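You operate a simulated robot arm through the tools that you are given. There is no shell and no other tool. Be economical: measure what you need, move in short steps, check, and stop when the job is done.

You are at the controls of a simulated two-armed robot. One attempt, no reset.

JOB
Pick up the purple pinion motor with one hand, pass it to the other hand and put it on the left upper shelf of the counter.

It is judged by the outcome, as a careful person would: the job done as asked, and still so three seconds after it is handed in. It fails if anything else is knocked over, pushed out of place, dropped, spilled or broken.

ROBOT AND FRAMES
Two 7-joint arms with two-finger parallel grippers on one trunk, on a base that drives. Base frame: it is fixed to the floor where the robot stands at the start and does not move with it; the origin is under the middle of the robot, x ahead of it, y to its left, z up. Lengths are in m, angles in rad, forces in N, time in s.
The left shoulder is at the start at [0.085, 0.182, 1.015], the right one opposite. With the tool pointing down near the work surface each hand reaches from about 0.32 to 0.76 m from the robot's upright axis, wherever it stands, measured 20 degrees to its own side. Places, roughly: left upper shelf of the counter [-1.3, 0.5, 0.5]; purple pinion motor (4x4x11 cm) [0.5, 0.2, 0.8]. Payload 3.91 kg a hand.
The TCP of each hand is the grasp point between the finger pads, 0.03 m short of the fingertips. In the tool frame z runs along the fingers and y along their closing line. The gripper opens to 0.11 m. The fingers are 0.02 m wide and 0.01 m thick; the gripper's body (0.048 by 0.112 m) begins 0.055 m behind the TCP.
Orientation is told as [roll, pitch, yaw] about the base's x, y, z axes, in that order, counted from this pose: with the fingers straight down and closing along the base's y, the tool's x points along the base's -x, its y along +y and its z along -z.

CONTROLS
- The arms move only by the tool arm_command. It takes "left_steps", "right_steps" or both (then of equal length, played together; a hand with none holds still); each is a list that holds one entry, the list of rows, each a list of 7 numbers: the opening, from 0 (shut) to 1 (fully open), then the shift along the tool's x, y, z in m, then the turn, a rotation vector about the tool's x, y, z in rad. In form: [[[jaw, x, y, z, rx, ry, rz], ...]]. A call has 1 to 20 rows; each row shifts and turns the commanded pose from where the row before left it, along the tool's axes as they then stand. Rows are played at 5 a second. More than 0.05 m and 0.15 rad between two rows, or a gripper value outside its range, and nothing of the call is played. Where a pose cannot be reached the arm comes as near as it can. A force on the tool above 40 N (or 10 N above the force at the start of the call, whichever is more), or a blocked arm, ends the call early, and 0.2 s more pass. Each finger travels about 0.072 m/s and halts on what it meets, pressing with about 43 N; the grip force reading is that of the motor and also rises with nothing between the fingers. The clock runs only during rows and for 0.2 s after the last one: add rows that do not move to give the fingers time. The reply holds the time, the measured pose of the TCP, the force on the tool along the base axes, the opening and the grip force, in the units named above and with some noise, with the torque about the TCP (base axes, N m) and any sound that the robot's microphone picked up, and new pictures: "pictures" is both (left out), scene, wrist or none (wrist: the cameras of the hands that moved).
- Cameras (640 x 400 px; columns grow to the right, rows downward): "scene" is now at [0.2326, 0.0388, 1.2004]; the picture's right is [0.42, -0.91, 0.00], its down [-0.49, -0.23, -0.84] and it looks along [0.76, 0.36, -0.54] (base axes); focal length 276 px, centre (320, 200). "left" rides on the left gripper at [0.072, -0.017, -0.103] in its tool frame; the picture's right is [0.23, 0.97, 0.00], its down [-0.76, 0.18, -0.62] and it looks along [-0.61, 0.14, 0.78] (tool axes); focal length 222 px, centre (320, 200). "right" rides on the right gripper at [0.072, 0.017, -0.103] in its tool frame; the picture's right is [-0.23, 0.97, 0.00], its down [-0.76, -0.18, -0.62] and it looks along [-0.61, -0.14, 0.78] (tool axes); focal length 222 px, centre (320, 200). There is no depth. A picture from a camera that has moved, and an enlarged one, comes with that camera's place and axes in the base frame and with its lens.
- move_column(by): slides the trunk up (or, below 0, down) by that many m; the arms and the scene camera ride with it, the base frame stays. It gives what a move gives, with no picture.
- steer(legs): drives the robot by 1 to 6 legs, each [ahead, left, turn to the left] in m, m and rad, along the robot's own axes; the way and the turn of a leg run together, so that a leg with both is an arc; at most 1.5 m and 3.142 rad a leg. The arms and the cameras ride along, it lands a little off, and it stops where it bumps. It gives what a move gives, and a new picture of the scene camera.
- head_to(pan, tilt): turns the head with the scene camera to pan (to the left, within 1.396 rad either way) and tilt (down, from -0.506 to 1.204), counted from straight ahead of the robot. It gives what a move gives, and a new picture of the scene camera.
- inspect(camera, box): a new picture of the part [left, top, right, bottom] of that camera's present view, enlarged. It takes no simulated time.
- close_job(): hands the job in; it is judged then, once.

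Work in short steps. Places have to be worked out from the pictures, the camera data and where the tool is seen: move nearer, look again, correct. Check each grasp and each placing, and mend what went wrong. You have 120 turns and 260 pictures in all, those below and enlarged ones among them. Open the grippers and draw the arms clear of the work before you hand the job in, unless the task says otherwise; then end with one line.

The tools are called after "Request:" as name(argument=value, ...) on one line, values as JSON. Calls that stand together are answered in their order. arm_command: Moves the arms, as the interface text tells. Its arguments: {"type":"object","properties":{"left_steps":{"type":"array"},"right_steps":{"type":"array"},"pictures":{"type":"string","enum":["both","scene","wrist","none"]}},"required":[]} The other tools are called the same way: move_column (by) slides the trunk up or down; steer (legs) drives the base; head_to (pan, tilt) turns the head that bears the scene camera; inspect (camera, box) takes an enlarged picture of a part of a camera's view; close_job () hands the job in.

At the start:

```text
clock: 0.0
left_tool_pos: [0.3734, 0.341, 1.0312]
left_tool_rot: [0.001, -0.001, 0.003]
left_wrist_force: [-0.3, 0.5, -0.3]
left_ft_torque: [-0.02, 0.02, -0.02]
left_grip_width: 0.1099
left_grasp_force: 0.1
right_tool_pos: [0.4795, 0.0311, 1.0587]
right_tool_rot: [-0.002, -0.001, 0.0]
right_wrist_force: [0.1, 0.4, 1.5]
right_ft_torque: [-0.03, 0.01, 0.04]
right_grip_width: 0.11
right_grasp_force: 0.1
trunk travel left (down, up): [-0.275, 0.239]
robot x, y, heading: [0.0035, -0.0026, 0.002]
head pan, tilt: [0.436, 0.569]
```

scene: 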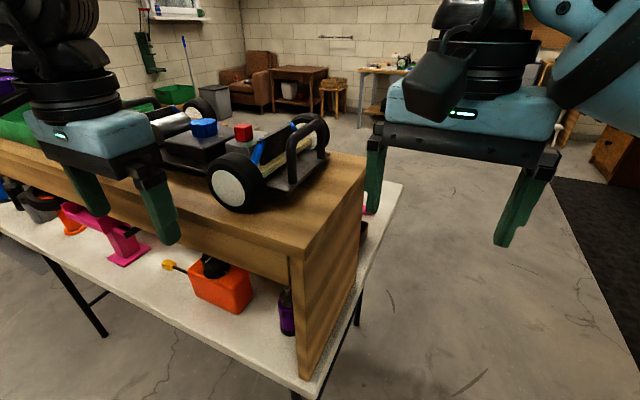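
right: 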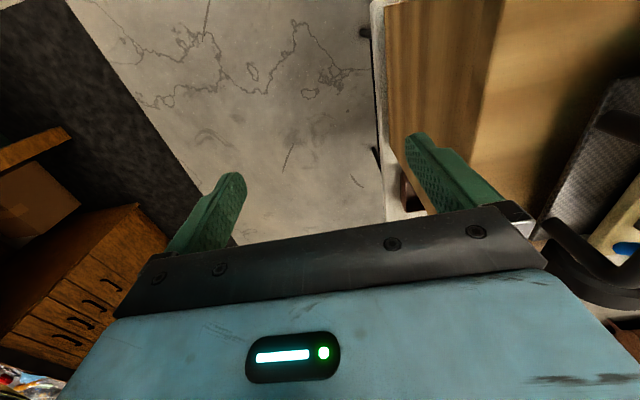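
left: 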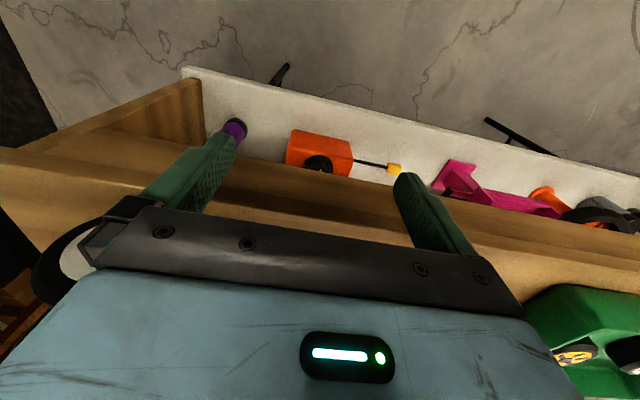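

The purple object appears to stand under the raised wooden board, near its right end. I take a closer look.

Request:
inspect(camera="scene", box=[160, 200, 400, 350])

Request:
inspect(camera="left", box=[160, 60, 480, 260])

```text
2.67 times, centred on (280, 275) of scene
camera zoom: at [0.2326, 0.0388, 1.2004], right [0.42, -0.91, 0.0], down [-0.49, -0.23, -0.84], along [0.76, 0.36, -0.54], focal length 736 px, centre (427, 0)
```

zoom: 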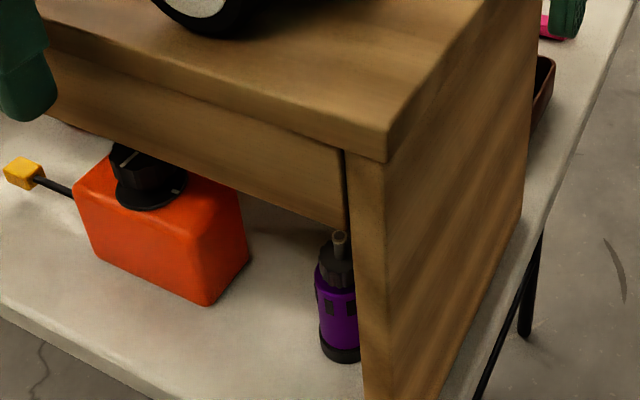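

```text
2.00 times, centred on (320, 160) of left
camera zoom: at [0.2991, 0.3229, 1.1351], right [-0.23, 0.97, 0.0], down [0.76, 0.18, 0.62], along [0.61, 0.14, -0.78], focal length 444 px, centre (320, 280)
```

zoom: 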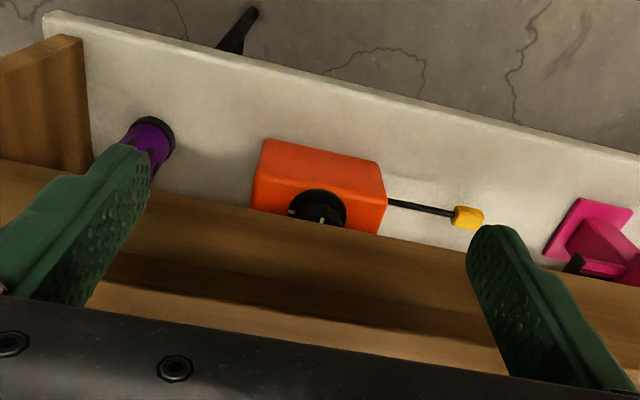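

The motor stands at about (0.47, 0.215), base z ≈ 0.745, behind the front edge of the bench and close to its right side panel. I back off for room and to look under the bench.

Request:
steer(legs=[[-0.3, 0, 0]])

Request:
move_column(by=-0.2)

Request:
head_to(pan=0.35, tilt=0.5)

```text
clock: 2.1
left_tool_pos: [0.0689, 0.3406, 1.0327]
left_tool_rot: [0.0, 0.0, 0.003]
left_wrist_force: [-0.5, -0.5, -0.8]
left_ft_torque: [0.01, -0.01, -0.01]
left_grip_width: 0.11
left_grasp_force: 0.1
right_tool_pos: [0.1777, 0.03, 1.0586]
right_tool_rot: [-0.001, -0.003, 0.002]
right_wrist_force: [0.3, -0.2, 0.1]
right_ft_torque: [-0.02, 0.01, -0.02]
right_grip_width: 0.1098
right_grasp_force: 0.0
trunk travel left (down, up): [-0.275, 0.239]
robot x, y, heading: [-0.2989, 0.0006, 0.002]
head pan, tilt: [0.436, 0.569]
camera scene: at [-0.0694, 0.0389, 1.2005], right [0.42, -0.91, 0.0], down [-0.49, -0.23, -0.84], along [0.76, 0.36, -0.54], focal length 276 px, centre (320, 200)
```

scene: 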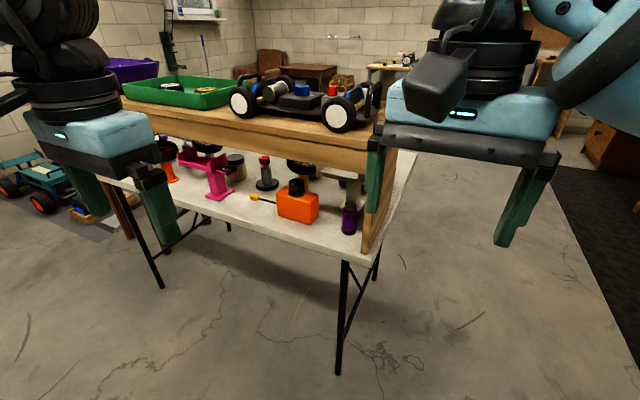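

```text
clock: 4.2
left_tool_pos: [0.0699, 0.3409, 0.83]
left_tool_rot: [0.001, 0.001, 0.005]
left_wrist_force: [-0.2, -1.0, 0.1]
left_ft_torque: [-0.02, -0.02, -0.01]
left_grip_width: 0.1104
left_grasp_force: 0.1
right_tool_pos: [0.178, 0.0304, 0.8598]
right_tool_rot: [0.0, 0.0, 0.002]
right_wrist_force: [-0.6, 0.3, -0.7]
right_ft_torque: [0.02, -0.01, -0.03]
right_grip_width: 0.1101
right_grasp_force: 0.0
trunk travel left (down, up): [-0.075, 0.439]
robot x, y, heading: [-0.3031, -0.0018, 0.001]
head pan, tilt: [0.436, 0.569]
```

```text
clock: 4.9
left_tool_pos: [0.0704, 0.3405, 0.8312]
left_tool_rot: [-0.001, 0.001, 0.003]
left_wrist_force: [0.0, 0.2, -0.2]
left_ft_torque: [0.03, 0.02, -0.03]
left_grip_width: 0.11
left_grasp_force: 0.1
right_tool_pos: [0.1775, 0.0302, 0.86]
right_tool_rot: [-0.001, 0.001, 0.001]
right_wrist_force: [0.1, 1.2, 0.2]
right_ft_torque: [0.0, -0.03, 0.02]
right_grip_width: 0.1099
right_grasp_force: 0.0
trunk travel left (down, up): [-0.075, 0.439]
robot x, y, heading: [-0.3028, -0.0015, 0.004]
head pan, tilt: [0.351, 0.499]
camera scene: at [0.0118, 0.0325, 0.9793], right [0.35, -0.94, 0.0], down [-0.45, -0.17, -0.88], along [0.82, 0.3, -0.48], focal length 276 px, centre (320, 200)
```

scene: 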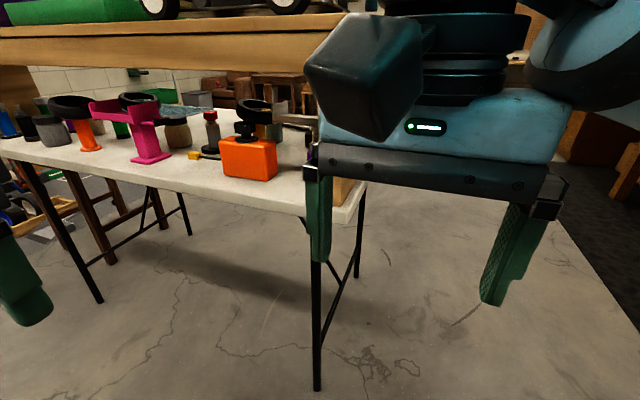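

I turn the left hand to point forward and 30° down, in front of the bench, and move the right hand aside to clear the view.

Request:
arm_command(left_steps=[[[1, 0, -0.042, -0.02, 0, 0, 0], [1, 0, -0.042, -0.02, 0, 0, 0], [1, 0, -0.042, -0.02, 0, 0, 0], [1, -0.02, 0, 0, 0, -0.131, 0], [1, 0, 0, 0, 0, -0.131, 0], [1, 0, 0, 0, 0, -0.131, 0], [1, 0, 0, 0, 0, -0.131, 0], [1, 0, 0, 0, 0, -0.131, 0], [1, 0, 0, 0, 0, -0.131, 0], [1, 0, 0, 0, 0, -0.131, 0], [1, 0, 0, 0, 0, -0.131, 0]]], right_steps=[[[1, 0, -0.05, 0, 0, 0, 0], [1, 0, -0.05, 0, 0, 0, 0], [1, 0, -0.05, 0, 0, 0, 0], [1, 0, -0.05, 0, 0, 0, 0], [1, 0, -0.05, 0, 0, 0, 0], [1, 0, 0, 0, 0, 0, 0], [1, 0, 0, 0, 0, 0, 0], [1, 0, 0, 0, 0, 0, 0], [1, 0, 0, 0, 0, 0, 0], [1, 0, 0, 0, 0, 0, 0], [1, 0, 0, 0, 0, 0, 0]]])

```text
clock: 7.3
left_tool_pos: [0.1131, 0.2058, 0.9342]
left_tool_rot: [-0.006, -1.043, 0.012]
left_wrist_force: [-0.1, 0.8, -0.3]
left_ft_torque: [0.0, -0.02, 0.0]
left_grip_width: 0.1098
left_grasp_force: 0.0
left hand out of reach, approached as far as the arm can: row 10, 11
right_tool_pos: [0.1794, -0.217, 0.857]
right_tool_rot: [0.0, 0.001, 0.0]
right_wrist_force: [-0.1, -0.7, 0.0]
right_ft_torque: [0.0, -0.02, -0.01]
right_grip_width: 0.11
right_grasp_force: 0.1
trunk travel left (down, up): [-0.075, 0.439]
robot x, y, heading: [-0.303, 0.0021, 0.006]
head pan, tilt: [0.351, 0.499]
camera scene: at [-0.0024, 0.0592, 0.9842], right [0.63, -0.77, 0.0], down [-0.33, -0.27, -0.9], along [0.7, 0.57, -0.43], focal length 276 px, centre (320, 200)
camera right: at [0.1075, -0.2001, 0.9599], right [0.23, 0.97, 0.0], down [0.76, -0.18, 0.62], along [0.61, -0.14, -0.78], focal length 222 px, centre (320, 200)
camera left: at [-0.0128, 0.1886, 0.9247], right [-0.12, 0.97, -0.2], down [-0.16, 0.18, 0.97], along [0.98, 0.15, 0.13], focal length 222 px, centre (320, 200)
```

scene: 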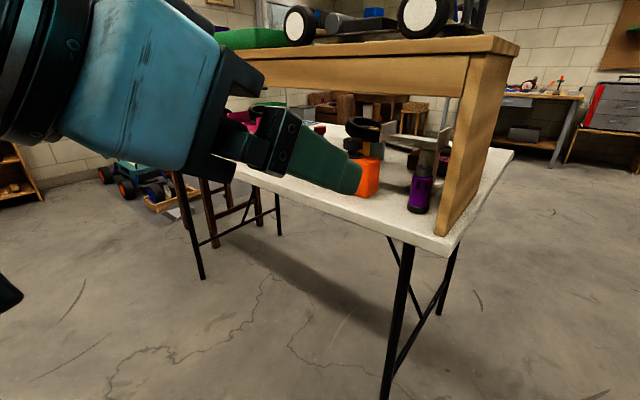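
right: 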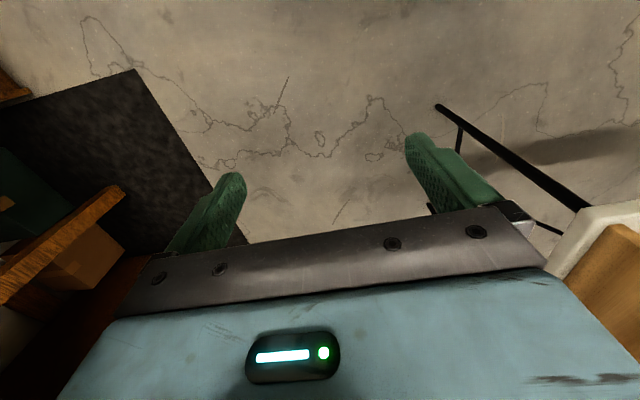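
left: 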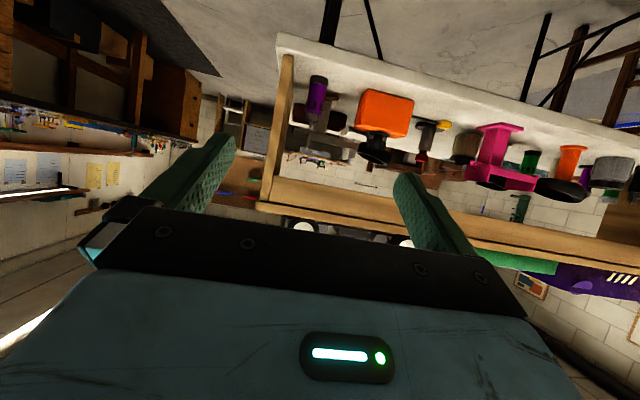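

The left hand was too near the body (the head seems to have been nudged too), so I move it forward along base x to (0.29, 0.215, 0.89).

Request:
arm_command(left_steps=[[[1, -0.02, 0, 0.0346, 0, 0, 0], [1, -0.02, 0, 0.0346, 0, 0, 0], [1, -0.02, 0, 0.0346, 0, 0, 0], [1, -0.02, 0, 0.0346, 0, 0, 0], [1, -0.02, 0, 0.0346, 0, 0, 0], [1, 0, 0, 0, 0, 0, 0]]])

Request:
head_to(pan=0.35, tilt=0.5)

```text
clock: 8.7
left_tool_pos: [0.3136, 0.208, 0.9361]
left_tool_rot: [0.002, -1.05, -0.001]
left_wrist_force: [-0.1, 0.6, -0.2]
left_ft_torque: [0.01, -0.02, 0.02]
left_grip_width: 0.1099
left_grasp_force: 0.1
right_tool_pos: [0.1799, -0.2159, 0.8563]
right_tool_rot: [0.001, 0.001, 0.002]
right_wrist_force: [0.0, 0.5, 0.2]
right_ft_torque: [0.0, -0.01, 0.02]
right_grip_width: 0.1101
right_grasp_force: 0.0
trunk travel left (down, up): [-0.075, 0.439]
robot x, y, heading: [-0.3027, -0.0007, -0.002]
head pan, tilt: [0.351, 0.499]
camera scene: at [0.0116, 0.0325, 0.9793], right [0.34, -0.94, 0.0], down [-0.45, -0.17, -0.88], along [0.82, 0.3, -0.48], focal length 276 px, centre (320, 200)
camera left: at [0.1865, 0.1899, 0.9256], right [-0.12, 0.97, -0.2], down [-0.16, 0.18, 0.97], along [0.98, 0.14, 0.14], focal length 222 px, centre (320, 200)
```

scene: 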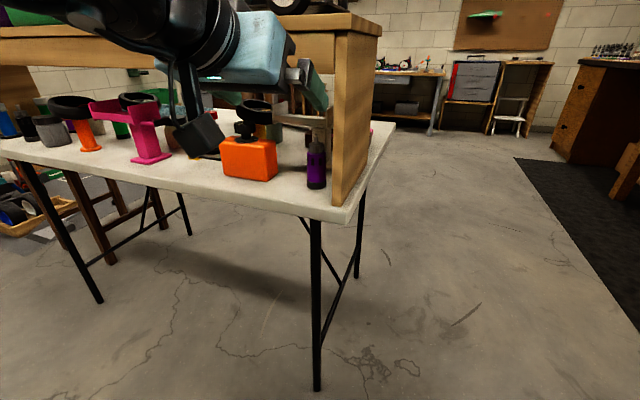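
left: 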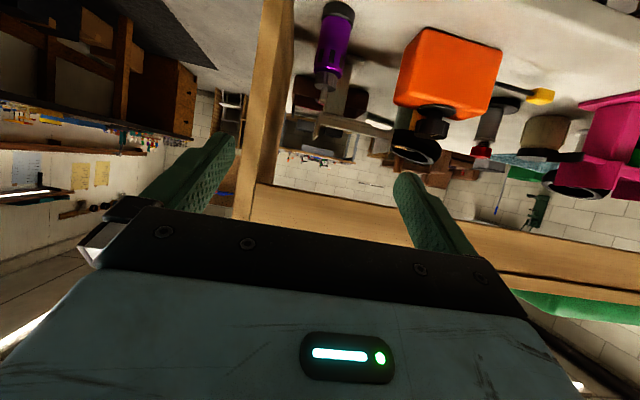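

```text
clock: 9.3
left_tool_pos: [0.3114, 0.2078, 0.9359]
left_tool_rot: [0.003, -1.049, 0.0]
left_wrist_force: [-0.3, 0.1, 0.1]
left_ft_torque: [0.0, 0.0, -0.03]
left_grip_width: 0.1099
left_grasp_force: 0.1
right_tool_pos: [0.18, -0.2169, 0.8575]
right_tool_rot: [0.0, -0.001, 0.002]
right_wrist_force: [0.1, -0.2, -0.1]
right_ft_torque: [-0.01, 0.0, 0.02]
right_grip_width: 0.11
right_grasp_force: 0.0
trunk travel left (down, up): [-0.075, 0.439]
robot x, y, heading: [-0.3018, -0.0001, 0.005]
head pan, tilt: [0.351, 0.499]
camera scene: at [0.0118, 0.0325, 0.9793], right [0.34, -0.94, 0.0], down [-0.45, -0.17, -0.88], along [0.82, 0.3, -0.48], focal length 276 px, centre (320, 200)
```

scene: 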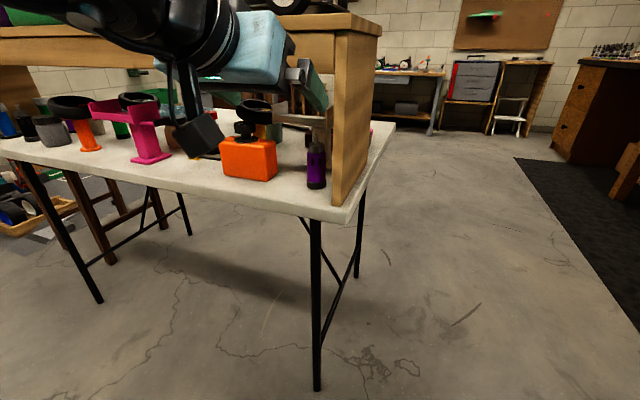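

The view is back to normal. I zoom in on the motor from both cameras; there seems to be another item just behind it.

Request:
inspect(camera="scene", box=[200, 80, 400, 220])

Request:
inspect(camera="left", box=[230, 0, 470, 150])

```text
2.86 times, centred on (300, 150) of scene
camera zoom: at [0.0118, 0.0325, 0.9793], right [0.34, -0.94, 0.0], down [-0.45, -0.17, -0.88], along [0.82, 0.3, -0.48], focal length 789 px, centre (377, 343)
```

zoom: 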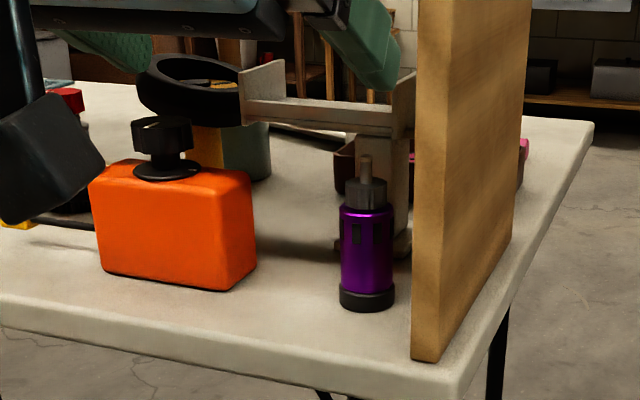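

```text
2.67 times, centred on (350, 75) of left
camera zoom: at [0.1863, 0.1899, 0.9256], right [-0.12, 0.97, -0.2], down [-0.16, 0.18, 0.97], along [0.98, 0.14, 0.14], focal length 592 px, centre (240, 533)
```

zoom: 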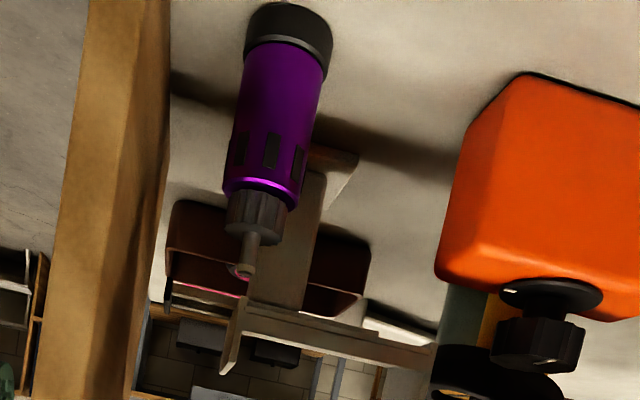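

Motor triangulated at (0.469, 0.207), with the panel's inner face at y≈0.153 and a wooden stand about 9 cm behind. I tilt the hand to 40° below horizontal, yaw it slightly to the right so the gripper body clears the panel, and narrow the jaws to about 6.6 cm.

Request:
arm_command(left_steps=[[[0.6, 0, 0, 0, 0, 0.085, 0], [0.6, 0, 0, 0, 0, 0.085, 0], [0.6, 0, 0, 0, 0.096, 0, 0.08], [0.6, 0, 0, 0, 0.096, 0, 0.08], [0.6, 0, 0, 0, 0, 0, 0]]], pictures="none")

```text
clock: 10.5
left_tool_pos: [0.3134, 0.2074, 0.936]
left_tool_rot: [0.002, -0.88, -0.249]
left_wrist_force: [0.2, 0.4, -0.9]
left_ft_torque: [0.0, 0.01, 0.03]
left_grip_width: 0.0659
left_grasp_force: 0.0
right_tool_pos: [0.1786, -0.2166, 0.857]
right_tool_rot: [-0.001, -0.001, 0.001]
right_wrist_force: [0.2, -0.6, -1.2]
right_ft_torque: [-0.01, -0.01, 0.01]
right_grip_width: 0.11
right_grasp_force: 0.0
trunk travel left (down, up): [-0.075, 0.439]
robot x, y, heading: [-0.2985, 0.0018, 0.003]
head pan, tilt: [0.351, 0.499]
```

Moving to the pre-grasp 12 cm short of the motor along the finger direction.

Request:
arm_command(left_steps=[[[0.6, 0.0075, 0.013, 0, 0, 0, 0], [0.6, 0.0075, 0.013, 0.0286, 0, 0, 0], [0.6, 0.0075, 0.013, 0.0286, 0, 0, 0], [0.6, 0, 0, 0.0286, 0, 0, 0], [0.6, 0, 0, 0, 0, 0, 0]]])

Request:
inspect(camera="left", box=[200, 0, 480, 175])

Request:
inspect(camera="scene", box=[200, 60, 400, 200])

```text
clock: 11.7
left_tool_pos: [0.375, 0.2333, 0.8639]
left_tool_rot: [0.003, -0.882, -0.249]
left_wrist_force: [0.6, 0.7, 0.8]
left_ft_torque: [0.04, -0.01, 0.0]
left_grip_width: 0.0658
left_grasp_force: 0.2
right_tool_pos: [0.1807, -0.2163, 0.8573]
right_tool_rot: [0.0, 0.0, 0.003]
right_wrist_force: [1.1, 0.9, -1.1]
right_ft_torque: [-0.02, -0.04, -0.03]
right_grip_width: 0.1099
right_grasp_force: 0.1
trunk travel left (down, up): [-0.075, 0.439]
robot x, y, heading: [-0.2994, -0.0017, -0.0]
head pan, tilt: [0.351, 0.499]
camera scene: at [0.0117, 0.0325, 0.9793], right [0.34, -0.94, 0.0], down [-0.45, -0.17, -0.88], along [0.82, 0.3, -0.48], focal length 276 px, centre (320, 200)
camera left: at [0.2485, 0.2475, 0.8752], right [0.1, 0.98, -0.17], down [0.05, 0.17, 0.98], along [0.99, -0.1, -0.03], focal length 222 px, centre (320, 200)
```

scene: 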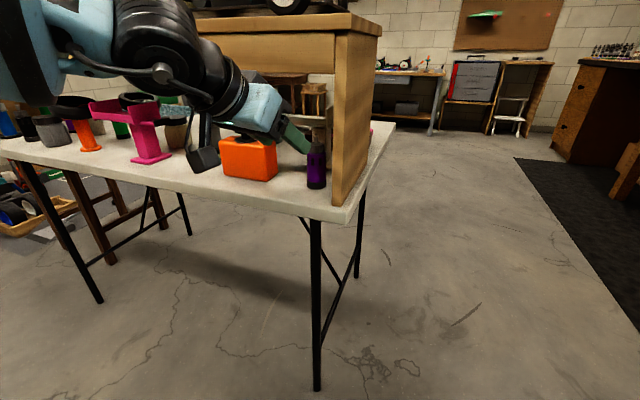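
left: 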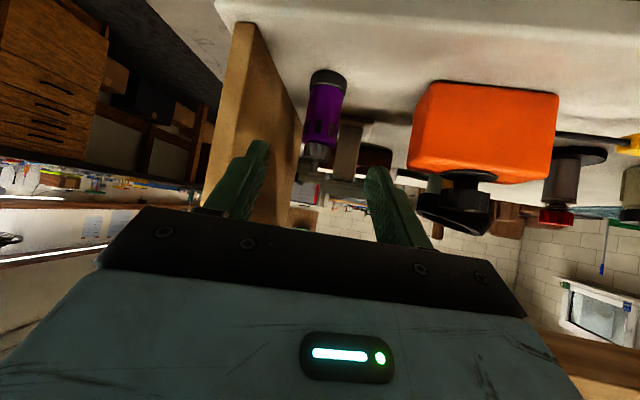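

```text
2.29 times, centred on (340, 88) of left
camera zoom: at [0.2485, 0.2475, 0.8752], right [0.1, 0.98, -0.17], down [0.05, 0.17, 0.98], along [0.99, -0.1, -0.03], focal length 508 px, centre (274, 457)
```

zoom: 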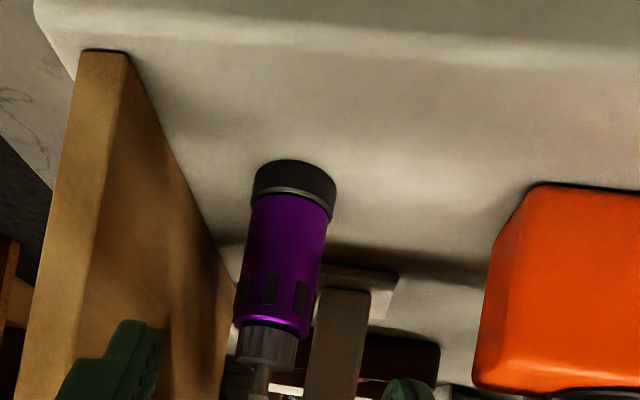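

```text
2.86 times, centred on (300, 130) of scene
camera zoom: at [0.0117, 0.0325, 0.9793], right [0.34, -0.94, 0.0], down [-0.45, -0.17, -0.88], along [0.82, 0.3, -0.48], focal length 789 px, centre (377, 400)
```

zoom: 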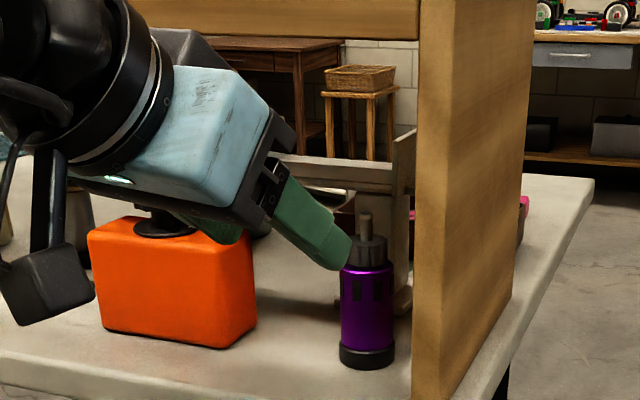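

Everything agrees (motor ≈ (0.471, 0.210)). I advance 12 cm along the fingers.

Request:
arm_command(left_steps=[[[0.6, 0, 0, 0.02, 0, 0, 0], [0.6, 0, 0, 0.02, 0, 0, 0], [0.6, 0, 0, 0.02, 0, 0, 0], [0.6, 0, 0, 0.02, 0, 0, 0], [0.6, 0, 0, 0.02, 0, 0, 0], [0.6, 0, 0, 0.018, 0, 0, 0], [0.6, 0, 0, 0, 0, 0, 0]]])

Request:
inspect(camera="scene", box=[200, 60, 400, 200])

Request:
inspect(camera="left", box=[200, 0, 480, 175])

```text
clock: 13.3
left_tool_pos: [0.4617, 0.2097, 0.7869]
left_tool_rot: [0.0, -0.881, -0.247]
left_wrist_force: [0.0, -0.4, -0.3]
left_ft_torque: [-0.01, -0.03, -0.01]
left_grip_width: 0.0661
left_grasp_force: 0.1
right_tool_pos: [0.18, -0.2157, 0.8563]
right_tool_rot: [0.0, -0.001, 0.004]
right_wrist_force: [0.4, -0.2, 0.0]
right_ft_torque: [-0.01, 0.0, -0.01]
right_grip_width: 0.1101
right_grasp_force: 0.0
trunk travel left (down, up): [-0.075, 0.439]
robot x, y, heading: [-0.2992, -0.0013, 0.0]
head pan, tilt: [0.351, 0.499]
camera scene: at [0.0117, 0.0325, 0.9793], right [0.34, -0.94, 0.0], down [-0.45, -0.17, -0.88], along [0.82, 0.3, -0.48], focal length 276 px, centre (320, 200)
camera left: at [0.3341, 0.2233, 0.7977], right [0.1, 0.98, -0.17], down [0.05, 0.17, 0.98], along [0.99, -0.1, -0.03], focal length 222 px, centre (320, 200)
```

scene: 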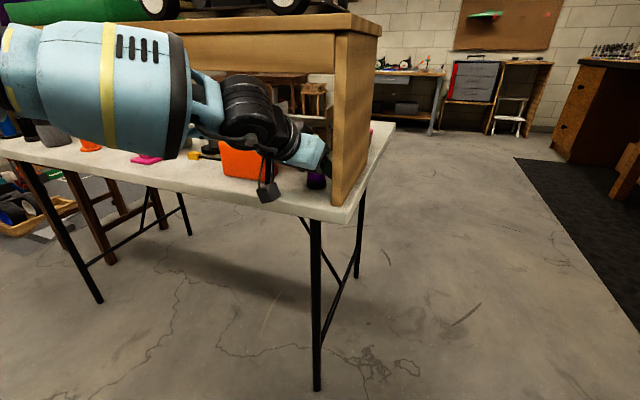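
left: 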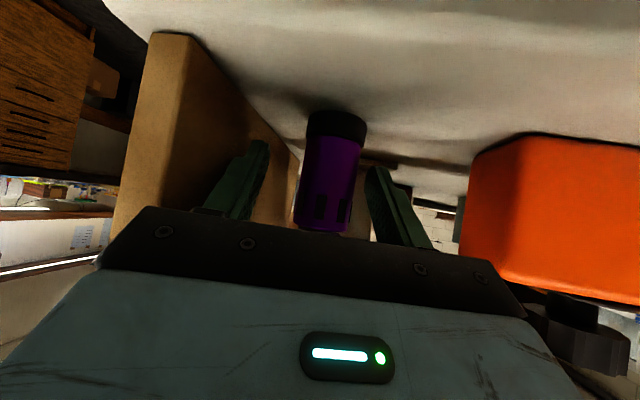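

```text
2.86 times, centred on (300, 130) of scene
camera zoom: at [0.0117, 0.0325, 0.9793], right [0.34, -0.94, 0.0], down [-0.45, -0.17, -0.88], along [0.82, 0.3, -0.48], focal length 789 px, centre (377, 400)
```

zoom: 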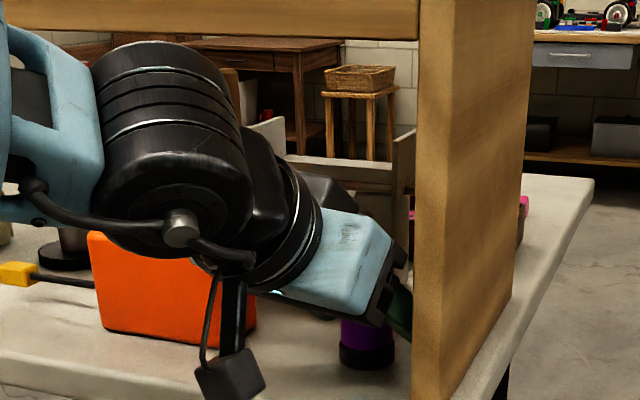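

```text
2.29 times, centred on (340, 88) of left
camera zoom: at [0.3341, 0.2233, 0.7977], right [0.1, 0.98, -0.17], down [0.05, 0.17, 0.98], along [0.99, -0.1, -0.03], focal length 508 px, centre (274, 457)
```

zoom: 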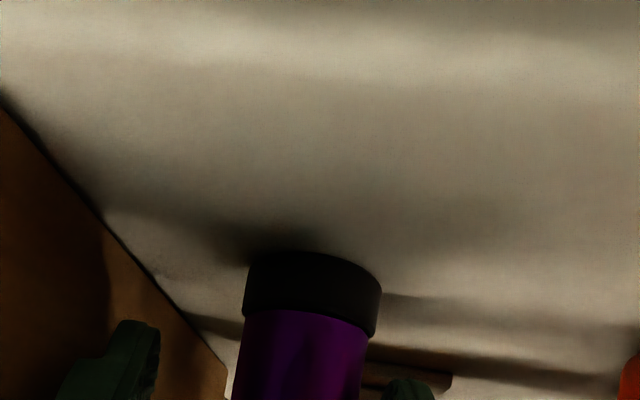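

The motor sits between the fingers; I close the jaws.

Request:
arm_command(left_steps=[[[0.4, 0, 0, 0, 0, 0, 0], [0.25, 0, 0, 0, 0, 0, 0], [0.1, 0, 0, 0, 0, 0, 0], [0.1, 0, 0, 0, 0, 0, 0], [0.1, 0, 0, 0, 0, 0, 0]]], pictures="wrist")

```text
clock: 14.5
left_tool_pos: [0.4606, 0.2099, 0.7869]
left_tool_rot: [0.003, -0.879, -0.248]
left_wrist_force: [0.7, -0.1, 0.4]
left_ft_torque: [-0.03, -0.03, 0.03]
left_grip_width: 0.0341
left_grasp_force: 42.6
right_tool_pos: [0.1797, -0.2164, 0.8564]
right_tool_rot: [0.002, -0.001, 0.003]
right_wrist_force: [0.2, -0.3, -0.2]
right_ft_torque: [-0.02, 0.02, 0.02]
right_grip_width: 0.1099
right_grasp_force: 0.0
trunk travel left (down, up): [-0.075, 0.439]
robot x, y, heading: [-0.2982, -0.0023, 0.003]
head pan, tilt: [0.351, 0.499]
camera left: at [0.334, 0.2234, 0.7976], right [0.1, 0.98, -0.17], down [0.05, 0.17, 0.98], along [0.99, -0.1, -0.03], focal length 222 px, centre (320, 200)
```

left: 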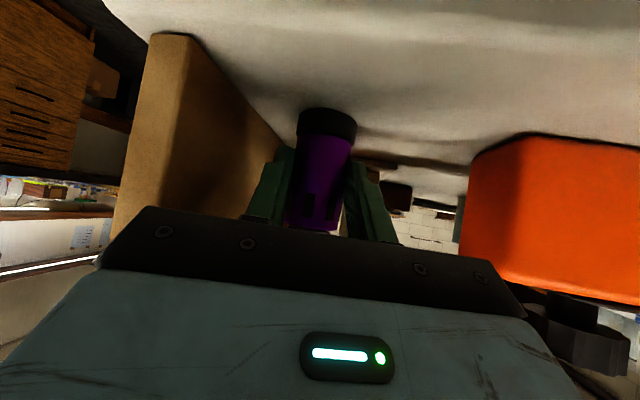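

Firm grip (34 mm, 43 N). I lift 1.5 cm and pull straight back out from under the bench.

Request:
arm_command(left_steps=[[[0.1, -0.0116, 0, -0.0096, 0, 0, 0], [0.1, 0, 0, 0, 0, 0, 0], [0.1, 0.0185, -0.0074, -0.0224, 0, 0, 0], [0.1, 0.0185, -0.0074, -0.0224, 0, 0, 0], [0.1, 0.0185, -0.0074, -0.0224, 0, 0, 0], [0.1, 0.0185, -0.0074, -0.0224, 0, 0, 0], [0.1, 0.0185, -0.0074, -0.0224, 0, 0, 0], [0.1, 0, 0, 0, 0, 0, 0]]])

```text
clock: 16.3
left_tool_pos: [0.3089, 0.2078, 0.8017]
left_tool_rot: [0.001, -0.878, -0.246]
left_wrist_force: [0.3, -0.1, -0.8]
left_ft_torque: [0.0, 0.03, 0.0]
left_grip_width: 0.0339
left_grasp_force: 43.4
right_tool_pos: [0.1804, -0.2168, 0.8562]
right_tool_rot: [-0.001, 0.0, 0.002]
right_wrist_force: [0.3, -0.1, 0.3]
right_ft_torque: [0.01, 0.01, 0.01]
right_grip_width: 0.1099
right_grasp_force: 0.0
trunk travel left (down, up): [-0.075, 0.439]
robot x, y, heading: [-0.301, 0.0012, 0.001]
head pan, tilt: [0.351, 0.499]
camera scene: at [0.012, 0.0325, 0.9792], right [0.34, -0.94, 0.0], down [-0.45, -0.17, -0.88], along [0.82, 0.3, -0.48], focal length 276 px, centre (320, 200)
camera left: at [0.183, 0.2209, 0.8133], right [0.1, 0.98, -0.17], down [0.05, 0.17, 0.98], along [0.99, -0.1, -0.03], focal length 222 px, centre (320, 200)
```

scene: 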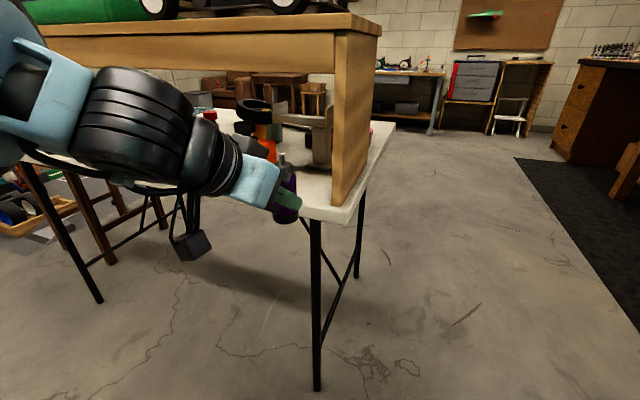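
left: 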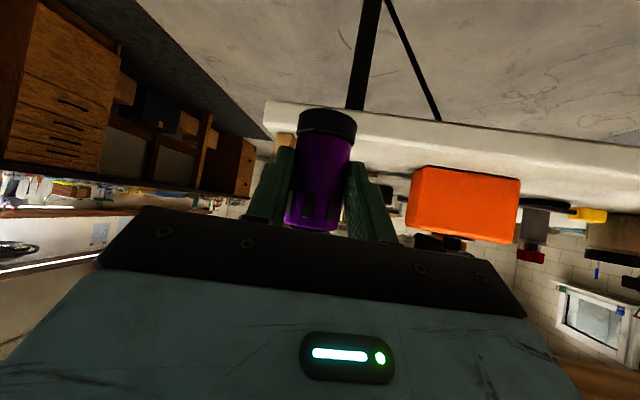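

The motor is held and clear. I back off a little more and turn left, looking for the counter.

Request:
steer(legs=[[-0.1, 0, 0], [0, 0, 1.3]])

Request:
head_to(pan=1.1, tilt=0.4)

```text
clock: 20.6
left_tool_pos: [-0.4219, 0.645, 0.8023]
left_tool_rot: [0.003, -0.879, 1.028]
left_wrist_force: [-0.1, 0.4, -2.1]
left_ft_torque: [-0.05, 0.0, 0.01]
left_grip_width: 0.0339
left_grasp_force: 43.2
right_tool_pos: [-0.0557, 0.3965, 0.857]
right_tool_rot: [0.0, 0.0, 1.276]
right_wrist_force: [0.1, -0.3, 0.9]
right_ft_torque: [-0.01, 0.0, 0.0]
right_grip_width: 0.11
right_grasp_force: 0.1
trunk travel left (down, up): [-0.075, 0.439]
robot x, y, heading: [-0.4018, 0.0006, 1.28]
head pan, tilt: [0.351, 0.499]
camera scene: at [-0.3416, 0.3099, 0.9792], right [1.0, 0.06, 0.0], down [0.03, -0.48, -0.88], along [-0.05, 0.88, -0.48], focal length 276 px, centre (320, 200)
```

scene: 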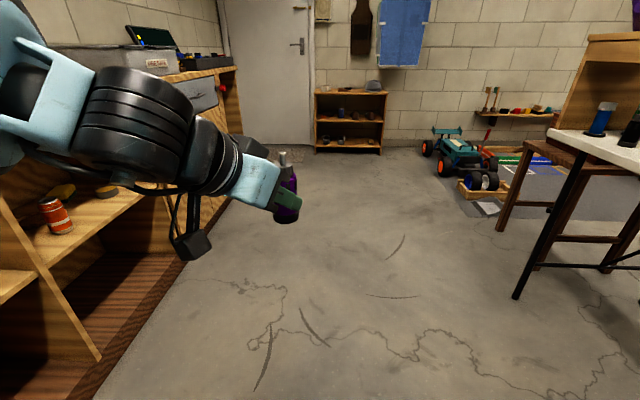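

```text
clock: 21.7
left_tool_pos: [-0.4236, 0.645, 0.8025]
left_tool_rot: [0.001, -0.878, 1.027]
left_wrist_force: [1.0, 0.5, -1.8]
left_ft_torque: [-0.06, 0.0, 0.03]
left_grip_width: 0.0341
left_grasp_force: 42.2
right_tool_pos: [-0.0552, 0.3971, 0.8562]
right_tool_rot: [0.001, 0.001, 1.278]
right_wrist_force: [-0.1, 0.2, 0.9]
right_ft_torque: [0.02, 0.0, 0.0]
right_grip_width: 0.1102
right_grasp_force: 0.0
trunk travel left (down, up): [-0.075, 0.439]
robot x, y, heading: [-0.4026, 0.0027, 1.273]
head pan, tilt: [1.1, 0.4]
camera scene: at [-0.4031, 0.2832, 0.9884], right [0.69, 0.72, 0.0], down [0.28, -0.27, -0.92], along [-0.66, 0.64, -0.39], focal length 276 px, centre (320, 200)
```

scene: 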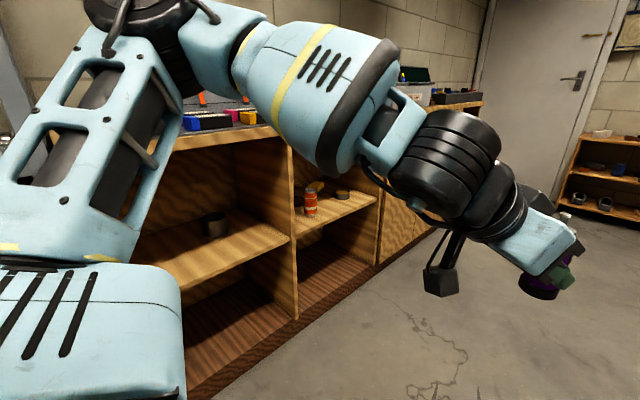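

The left bay of the counter spans y≈0.27–0.84, its front at x≈-1.11 and its upper shelf at z≈0.47, with a mug at about (-1.3, 0.6). I do the handover here in free space: the left hand comes in front of the robot and turns to point to the right.

Request:
head_to(pan=0.0, tilt=0.45)

Request:
arm_command(left_steps=[[[0.1, -0.0059, -0.0339, -0.0138, 0, 0, 0], [0.1, -0.0059, -0.0339, -0.0138, 0, 0, 0], [0.1, -0.0059, -0.0339, -0.0138, 0, 0, 0], [0.1, -0.0059, -0.0339, -0.0138, 0, 0, 0], [0.1, -0.0059, -0.0339, -0.0138, 0, 0, 0], [0.1, -0.0059, -0.0339, -0.0138, 0, 0, 0], [0.1, 0, 0, 0, 0.112, 0, 0.0925], [0.1, 0, 0, 0, 0.112, 0, 0.0925], [0.1, 0, 0, 0, 0.112, 0, 0.0925], [0.1, 0, 0, 0, 0.112, 0, 0.0925], [0.1, 0, 0, 0, 0.112, 0, 0.0925], [0.1, 0, 0, 0, 0.112, 0, 0.0925], [0.1, 0, 0, 0, 0.112, 0, 0.0925], [0.1, 0, 0, 0, 0, 0, 0]]])

```text
clock: 23.0
left_tool_pos: [-0.4226, 0.6442, 0.8035]
left_tool_rot: [0.002, -0.879, 1.028]
left_wrist_force: [0.4, 0.3, -2.2]
left_ft_torque: [-0.06, 0.06, 0.0]
left_grip_width: 0.0339
left_grasp_force: 43.0
right_tool_pos: [-0.0553, 0.3979, 0.8572]
right_tool_rot: [0.001, -0.001, 1.276]
right_wrist_force: [-0.2, -0.8, 0.0]
right_ft_torque: [-0.03, 0.03, 0.0]
right_grip_width: 0.11
right_grasp_force: 0.1
trunk travel left (down, up): [-0.075, 0.439]
robot x, y, heading: [-0.403, -0.0002, 1.276]
head pan, tilt: [0.0, 0.45]
camera scene: at [-0.3098, 0.307, 0.9837], right [0.96, -0.29, 0.0], down [-0.13, -0.42, -0.9], along [0.26, 0.86, -0.44], focal length 276 px, centre (320, 200)
```

scene: 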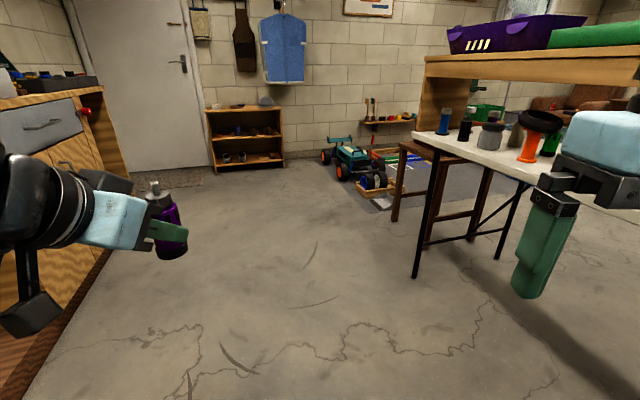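

```text
clock: 26.0
left_tool_pos: [-0.3075, 0.5283, 0.8792]
left_tool_rot: [0.009, -0.868, 0.014]
left_wrist_force: [0.6, 0.9, -1.4]
left_ft_torque: [-0.04, 0.01, -0.01]
left_grip_width: 0.0342
left_grasp_force: 43.3
left hand out of reach, approached as far as the arm can: row 5, 6, 13
right_tool_pos: [-0.0588, 0.3989, 0.8561]
right_tool_rot: [-0.002, 0.0, 1.279]
right_wrist_force: [-0.3, 0.4, -0.5]
right_ft_torque: [-0.02, -0.02, 0.0]
right_grip_width: 0.1101
right_grasp_force: 0.0
trunk travel left (down, up): [-0.075, 0.439]
robot x, y, heading: [-0.3994, -0.0012, 1.279]
head pan, tilt: [0.0, 0.45]
camera scene: at [-0.3116, 0.3078, 0.9836], right [0.96, -0.29, 0.0], down [-0.12, -0.42, -0.9], along [0.26, 0.86, -0.44], focal length 276 px, centre (320, 200)
camera left: at [-0.4331, 0.5079, 0.8914], right [-0.17, 0.97, -0.17], down [0.01, 0.17, 0.99], along [0.99, 0.16, -0.04], focal length 222 px, centre (320, 200)
```

scene: 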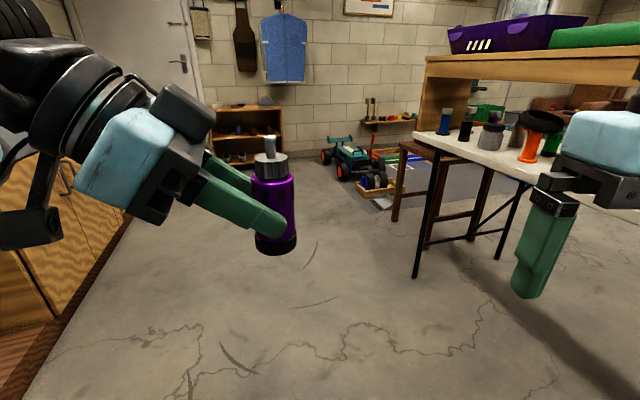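
left: 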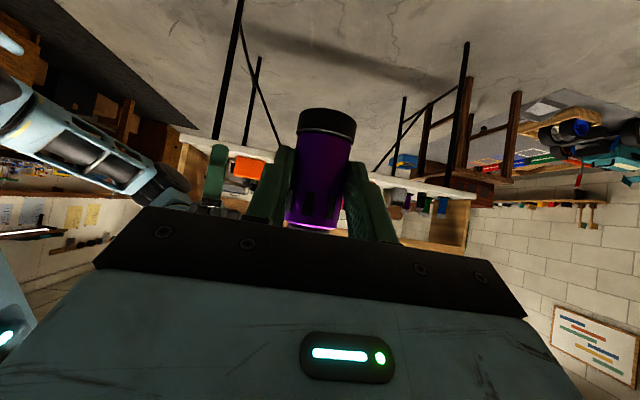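

The left hand now points along world +x with the motor upright at about (-0.29, 0.528), and its cap is free at z≈0.90–0.92. I turn the right hand to face it: yaw first, then swing the fingers up to horizontal.

Request:
arm_command(right_steps=[[[0.7, 0, -0.005, -0.005, 0, 0, -0.143], [0.7, 0, 0, -0.005, 0, 0, -0.143], [0.7, 0, 0, -0.005, 0, 0, -0.143], [0.7, 0, 0, -0.005, 0, 0, -0.143], [0.7, 0, 0, -0.005, 0, 0, -0.143], [0.7, 0, 0, -0.005, 0, 0, -0.143], [0.7, 0, 0, -0.005, 0, 0, -0.143], [0.7, 0, 0, -0.005, 0, 0, -0.143], [0.7, 0, 0, -0.005, 0, 0, -0.143], [0.7, 0, 0, -0.005, 0, 0, -0.143], [0.7, 0, 0, 0, 0, 0, -0.143]]], pictures="scene")

```text
clock: 28.4
left_tool_pos: [-0.3046, 0.5262, 0.881]
left_tool_rot: [0.011, -0.871, 0.014]
left_wrist_force: [0.1, 0.4, -2.5]
left_ft_torque: [0.07, 0.06, 0.01]
left_grip_width: 0.0339
left_grasp_force: 43.2
right_tool_pos: [-0.1414, 0.3322, 0.8649]
right_tool_rot: [-0.001, 0.0, 2.851]
right_wrist_force: [-0.4, 0.0, -0.7]
right_ft_torque: [-0.02, -0.02, 0.0]
right_grip_width: 0.077
right_grasp_force: 0.1
right hand out of reach, approached as far as the arm can: row 8, 9, 10, 11
trunk travel left (down, up): [-0.075, 0.439]
robot x, y, heading: [-0.3991, 0.0016, 1.277]
head pan, tilt: [0.0, 0.45]
camera scene: at [-0.3098, 0.307, 0.9837], right [0.96, -0.29, 0.0], down [-0.13, -0.42, -0.9], along [0.26, 0.86, -0.44], focal length 276 px, centre (320, 200)
```

scene: 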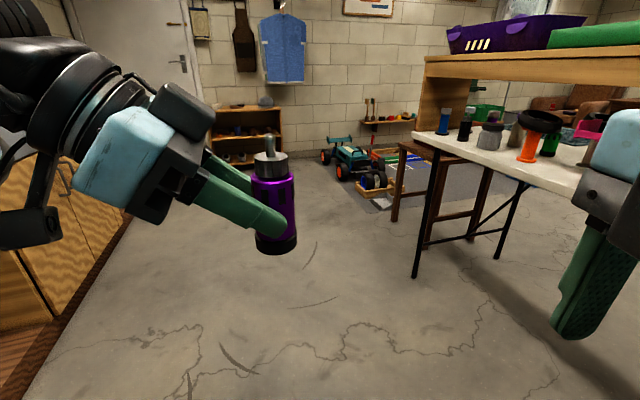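

Reached the yaw, though shifted. Now the pitch swing.

Request:
arm_command(right_steps=[[[0.7, 0, 0, 0, 0, -0.147, 0], [0.7, 0, 0, 0, 0, -0.147, 0], [0.7, 0, 0, 0, 0, -0.147, 0], [0.7, 0, 0, 0, 0, -0.147, 0], [0.7, 0, 0, 0, 0, -0.147, 0], [0.7, 0, 0, 0, 0, -0.147, 0], [0.7, 0, 0, 0, 0, -0.147, 0], [0.7, 0, 0, 0, 0, -0.147, 0], [0.7, 0, 0, 0, 0, -0.147, 0], [0.7, 0, 0, 0, 0, -0.147, 0], [0.7, 0, 0, 0, 0, 0, 0]]])

```text
clock: 30.8
left_tool_pos: [-0.3049, 0.5261, 0.8798]
left_tool_rot: [0.011, -0.871, 0.013]
left_wrist_force: [-0.1, 0.0, -1.0]
left_ft_torque: [-0.01, 0.03, 0.03]
left_grip_width: 0.0341
left_grasp_force: 42.7
right_tool_pos: [-0.1429, 0.3316, 0.8652]
right_tool_rot: [0.001, -1.47, 2.844]
right_wrist_force: [0.1, -0.1, 0.1]
right_ft_torque: [0.02, -0.03, -0.02]
right_grip_width: 0.077
right_grasp_force: 0.0
trunk travel left (down, up): [-0.075, 0.439]
robot x, y, heading: [-0.407, -0.0004, 1.281]
head pan, tilt: [0.0, 0.45]
camera scene: at [-0.3097, 0.307, 0.9837], right [0.96, -0.29, 0.0], down [-0.13, -0.42, -0.9], along [0.26, 0.86, -0.44], focal length 276 px, centre (320, 200)
camera right: at [-0.0407, 0.2842, 0.8037], right [-0.3, -0.93, 0.23], down [0.57, 0.01, 0.82], along [-0.76, 0.38, 0.53], focal length 222 px, centre (320, 200)
```

scene: 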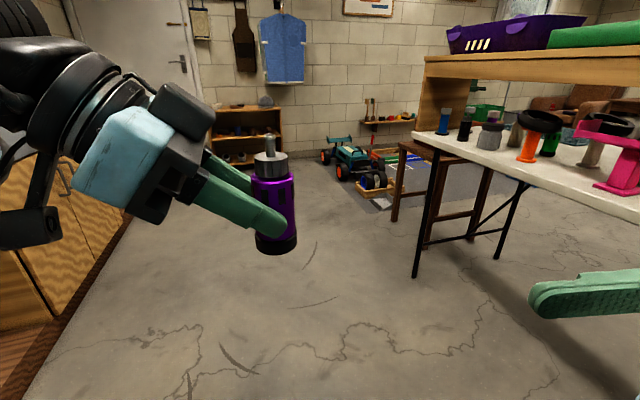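
right: 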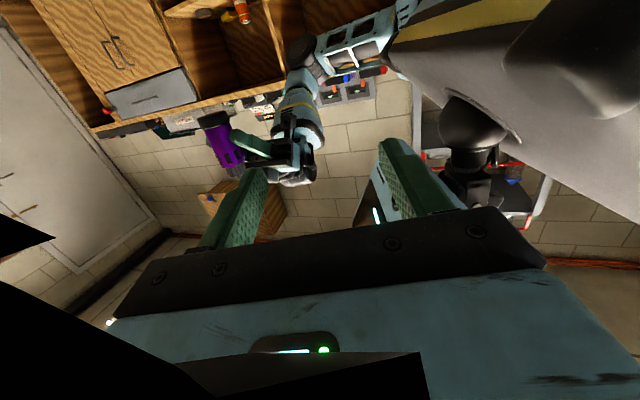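

The right hand faces the motor. I zoom in to fix the cap's position.

Request:
inspect(camera="scene", box=[190, 110, 350, 270])

Request:
inspect(camera="right", box=[160, 90, 340, 200])

```text
2.50 times, centred on (270, 190) of scene
camera zoom: at [-0.3097, 0.307, 0.9837], right [0.96, -0.29, 0.0], down [-0.13, -0.42, -0.9], along [0.26, 0.86, -0.44], focal length 690 px, centre (445, 225)
```

zoom: 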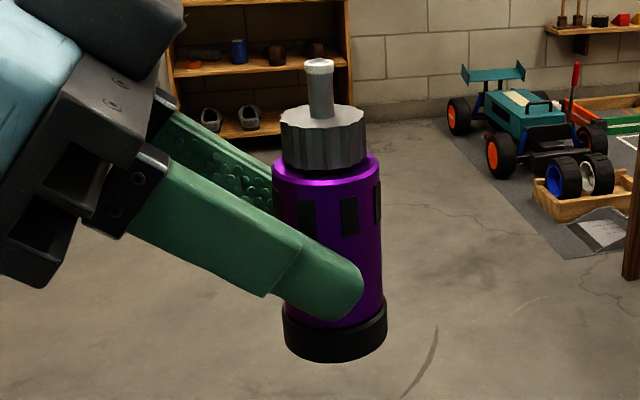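

```text
3.56 times, centred on (250, 145) of right
camera zoom: at [-0.0407, 0.2842, 0.8037], right [-0.3, -0.93, 0.23], down [0.57, 0.01, 0.82], along [-0.76, 0.38, 0.53], focal length 790 px, centre (569, 396)
```

zoom: 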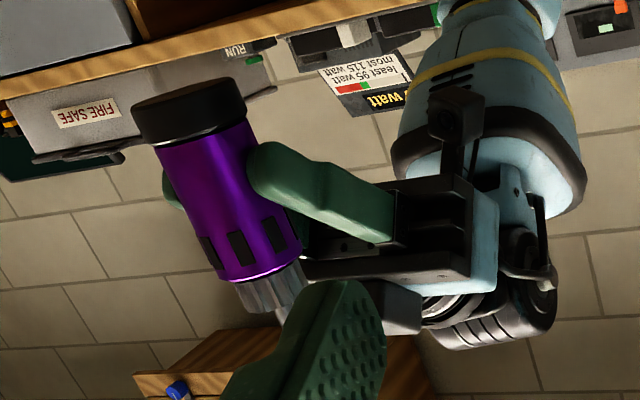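

Both views agree: cap centre ≈ (-0.287, 0.526, 0.912), clear of the left fingers. I move the right hand to a pre-grasp 8 cm short.

Request:
arm_command(right_steps=[[[0.6, -0.0098, -0.0239, 0.0164, 0, 0, 0], [0.6, -0.0098, -0.0239, 0.0164, 0, 0, 0], [0.6, -0.0098, -0.0239, 0.0164, 0, 0, 0], [0.6, -0.0098, -0.0239, 0.0164, 0, 0, 0], [0.6, -0.0098, -0.0239, 0.0164, 0, 0, 0], [0.6, -0.0098, -0.0239, 0.0164, 0, 0, 0], [0.6, 0, 0, 0, 0, 0, 0]]])

```text
clock: 32.4
left_tool_pos: [-0.3043, 0.5271, 0.8807]
left_tool_rot: [0.013, -0.871, 0.011]
left_wrist_force: [-0.6, -0.1, -2.0]
left_ft_torque: [0.0, 0.03, 0.0]
left_grip_width: 0.0342
left_grasp_force: 43.1
right_tool_pos: [-0.1655, 0.3572, 0.8915]
right_tool_rot: [0.049, -1.468, 2.801]
right_wrist_force: [-0.2, 0.9, -0.3]
right_ft_torque: [0.04, 0.01, 0.0]
right_grip_width: 0.066
right_grasp_force: 0.1
right hand out of reach, approached as far as the arm can: row 1, 2, 3, 4, 5, 6
trunk travel left (down, up): [-0.075, 0.439]
robot x, y, heading: [-0.4042, -0.0032, 1.276]
head pan, tilt: [0.0, 0.45]
camera scene: at [-0.3097, 0.307, 0.9837], right [0.96, -0.29, 0.0], down [-0.13, -0.42, -0.9], along [0.26, 0.86, -0.44], focal length 276 px, centre (320, 200)
camera right: at [-0.0643, 0.3088, 0.83], right [-0.3, -0.92, 0.23], down [0.57, 0.02, 0.82], along [-0.76, 0.38, 0.52], focal length 222 px, centre (320, 200)
```

scene: 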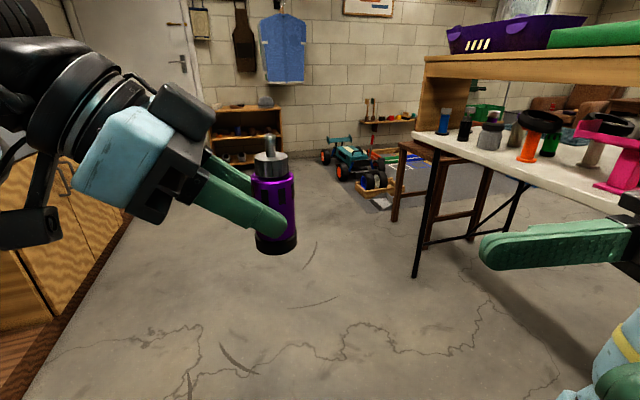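
right: 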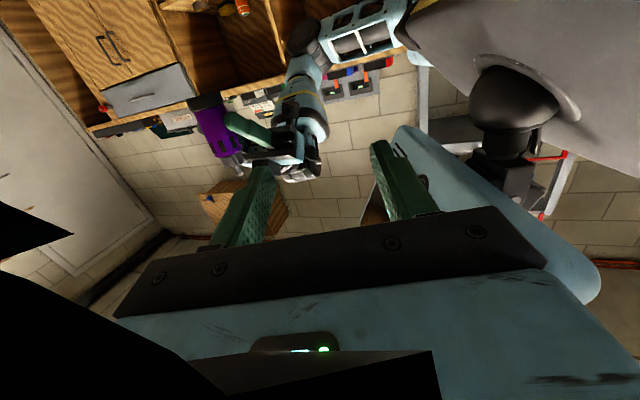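

The right arm cannot extend with that yaw. I lessen its yaw by 0.45 rad (hands then meet at about 130°, still clear of each other) and see what it can reach.

Request:
arm_command(right_steps=[[[0.6, 0, 0, 0, 0.149, 0, 0.015], [0.6, 0, 0, 0, 0.149, 0, 0.015], [0.6, 0, 0, 0, 0.149, 0, 0.015], [0.6, 0, 0, 0, 0, 0, 0]]], pictures="none")

```text
clock: 33.4
left_tool_pos: [-0.304, 0.5259, 0.8805]
left_tool_rot: [0.012, -0.871, 0.014]
left_wrist_force: [-0.7, -0.2, -1.7]
left_ft_torque: [0.0, 0.07, -0.01]
left_grip_width: 0.0341
left_grasp_force: 43.3
right_tool_pos: [-0.1498, 0.3854, 0.9065]
right_tool_rot: [-0.002, -1.468, 2.402]
right_wrist_force: [0.5, 0.3, 0.1]
right_ft_torque: [-0.01, 0.01, 0.01]
right_grip_width: 0.0662
right_grasp_force: 0.0
right hand out of reach, approached as far as the arm can: row 2, 3
trunk travel left (down, up): [-0.075, 0.439]
robot x, y, heading: [-0.4036, 0.0005, 1.278]
head pan, tilt: [0.0, 0.45]
```

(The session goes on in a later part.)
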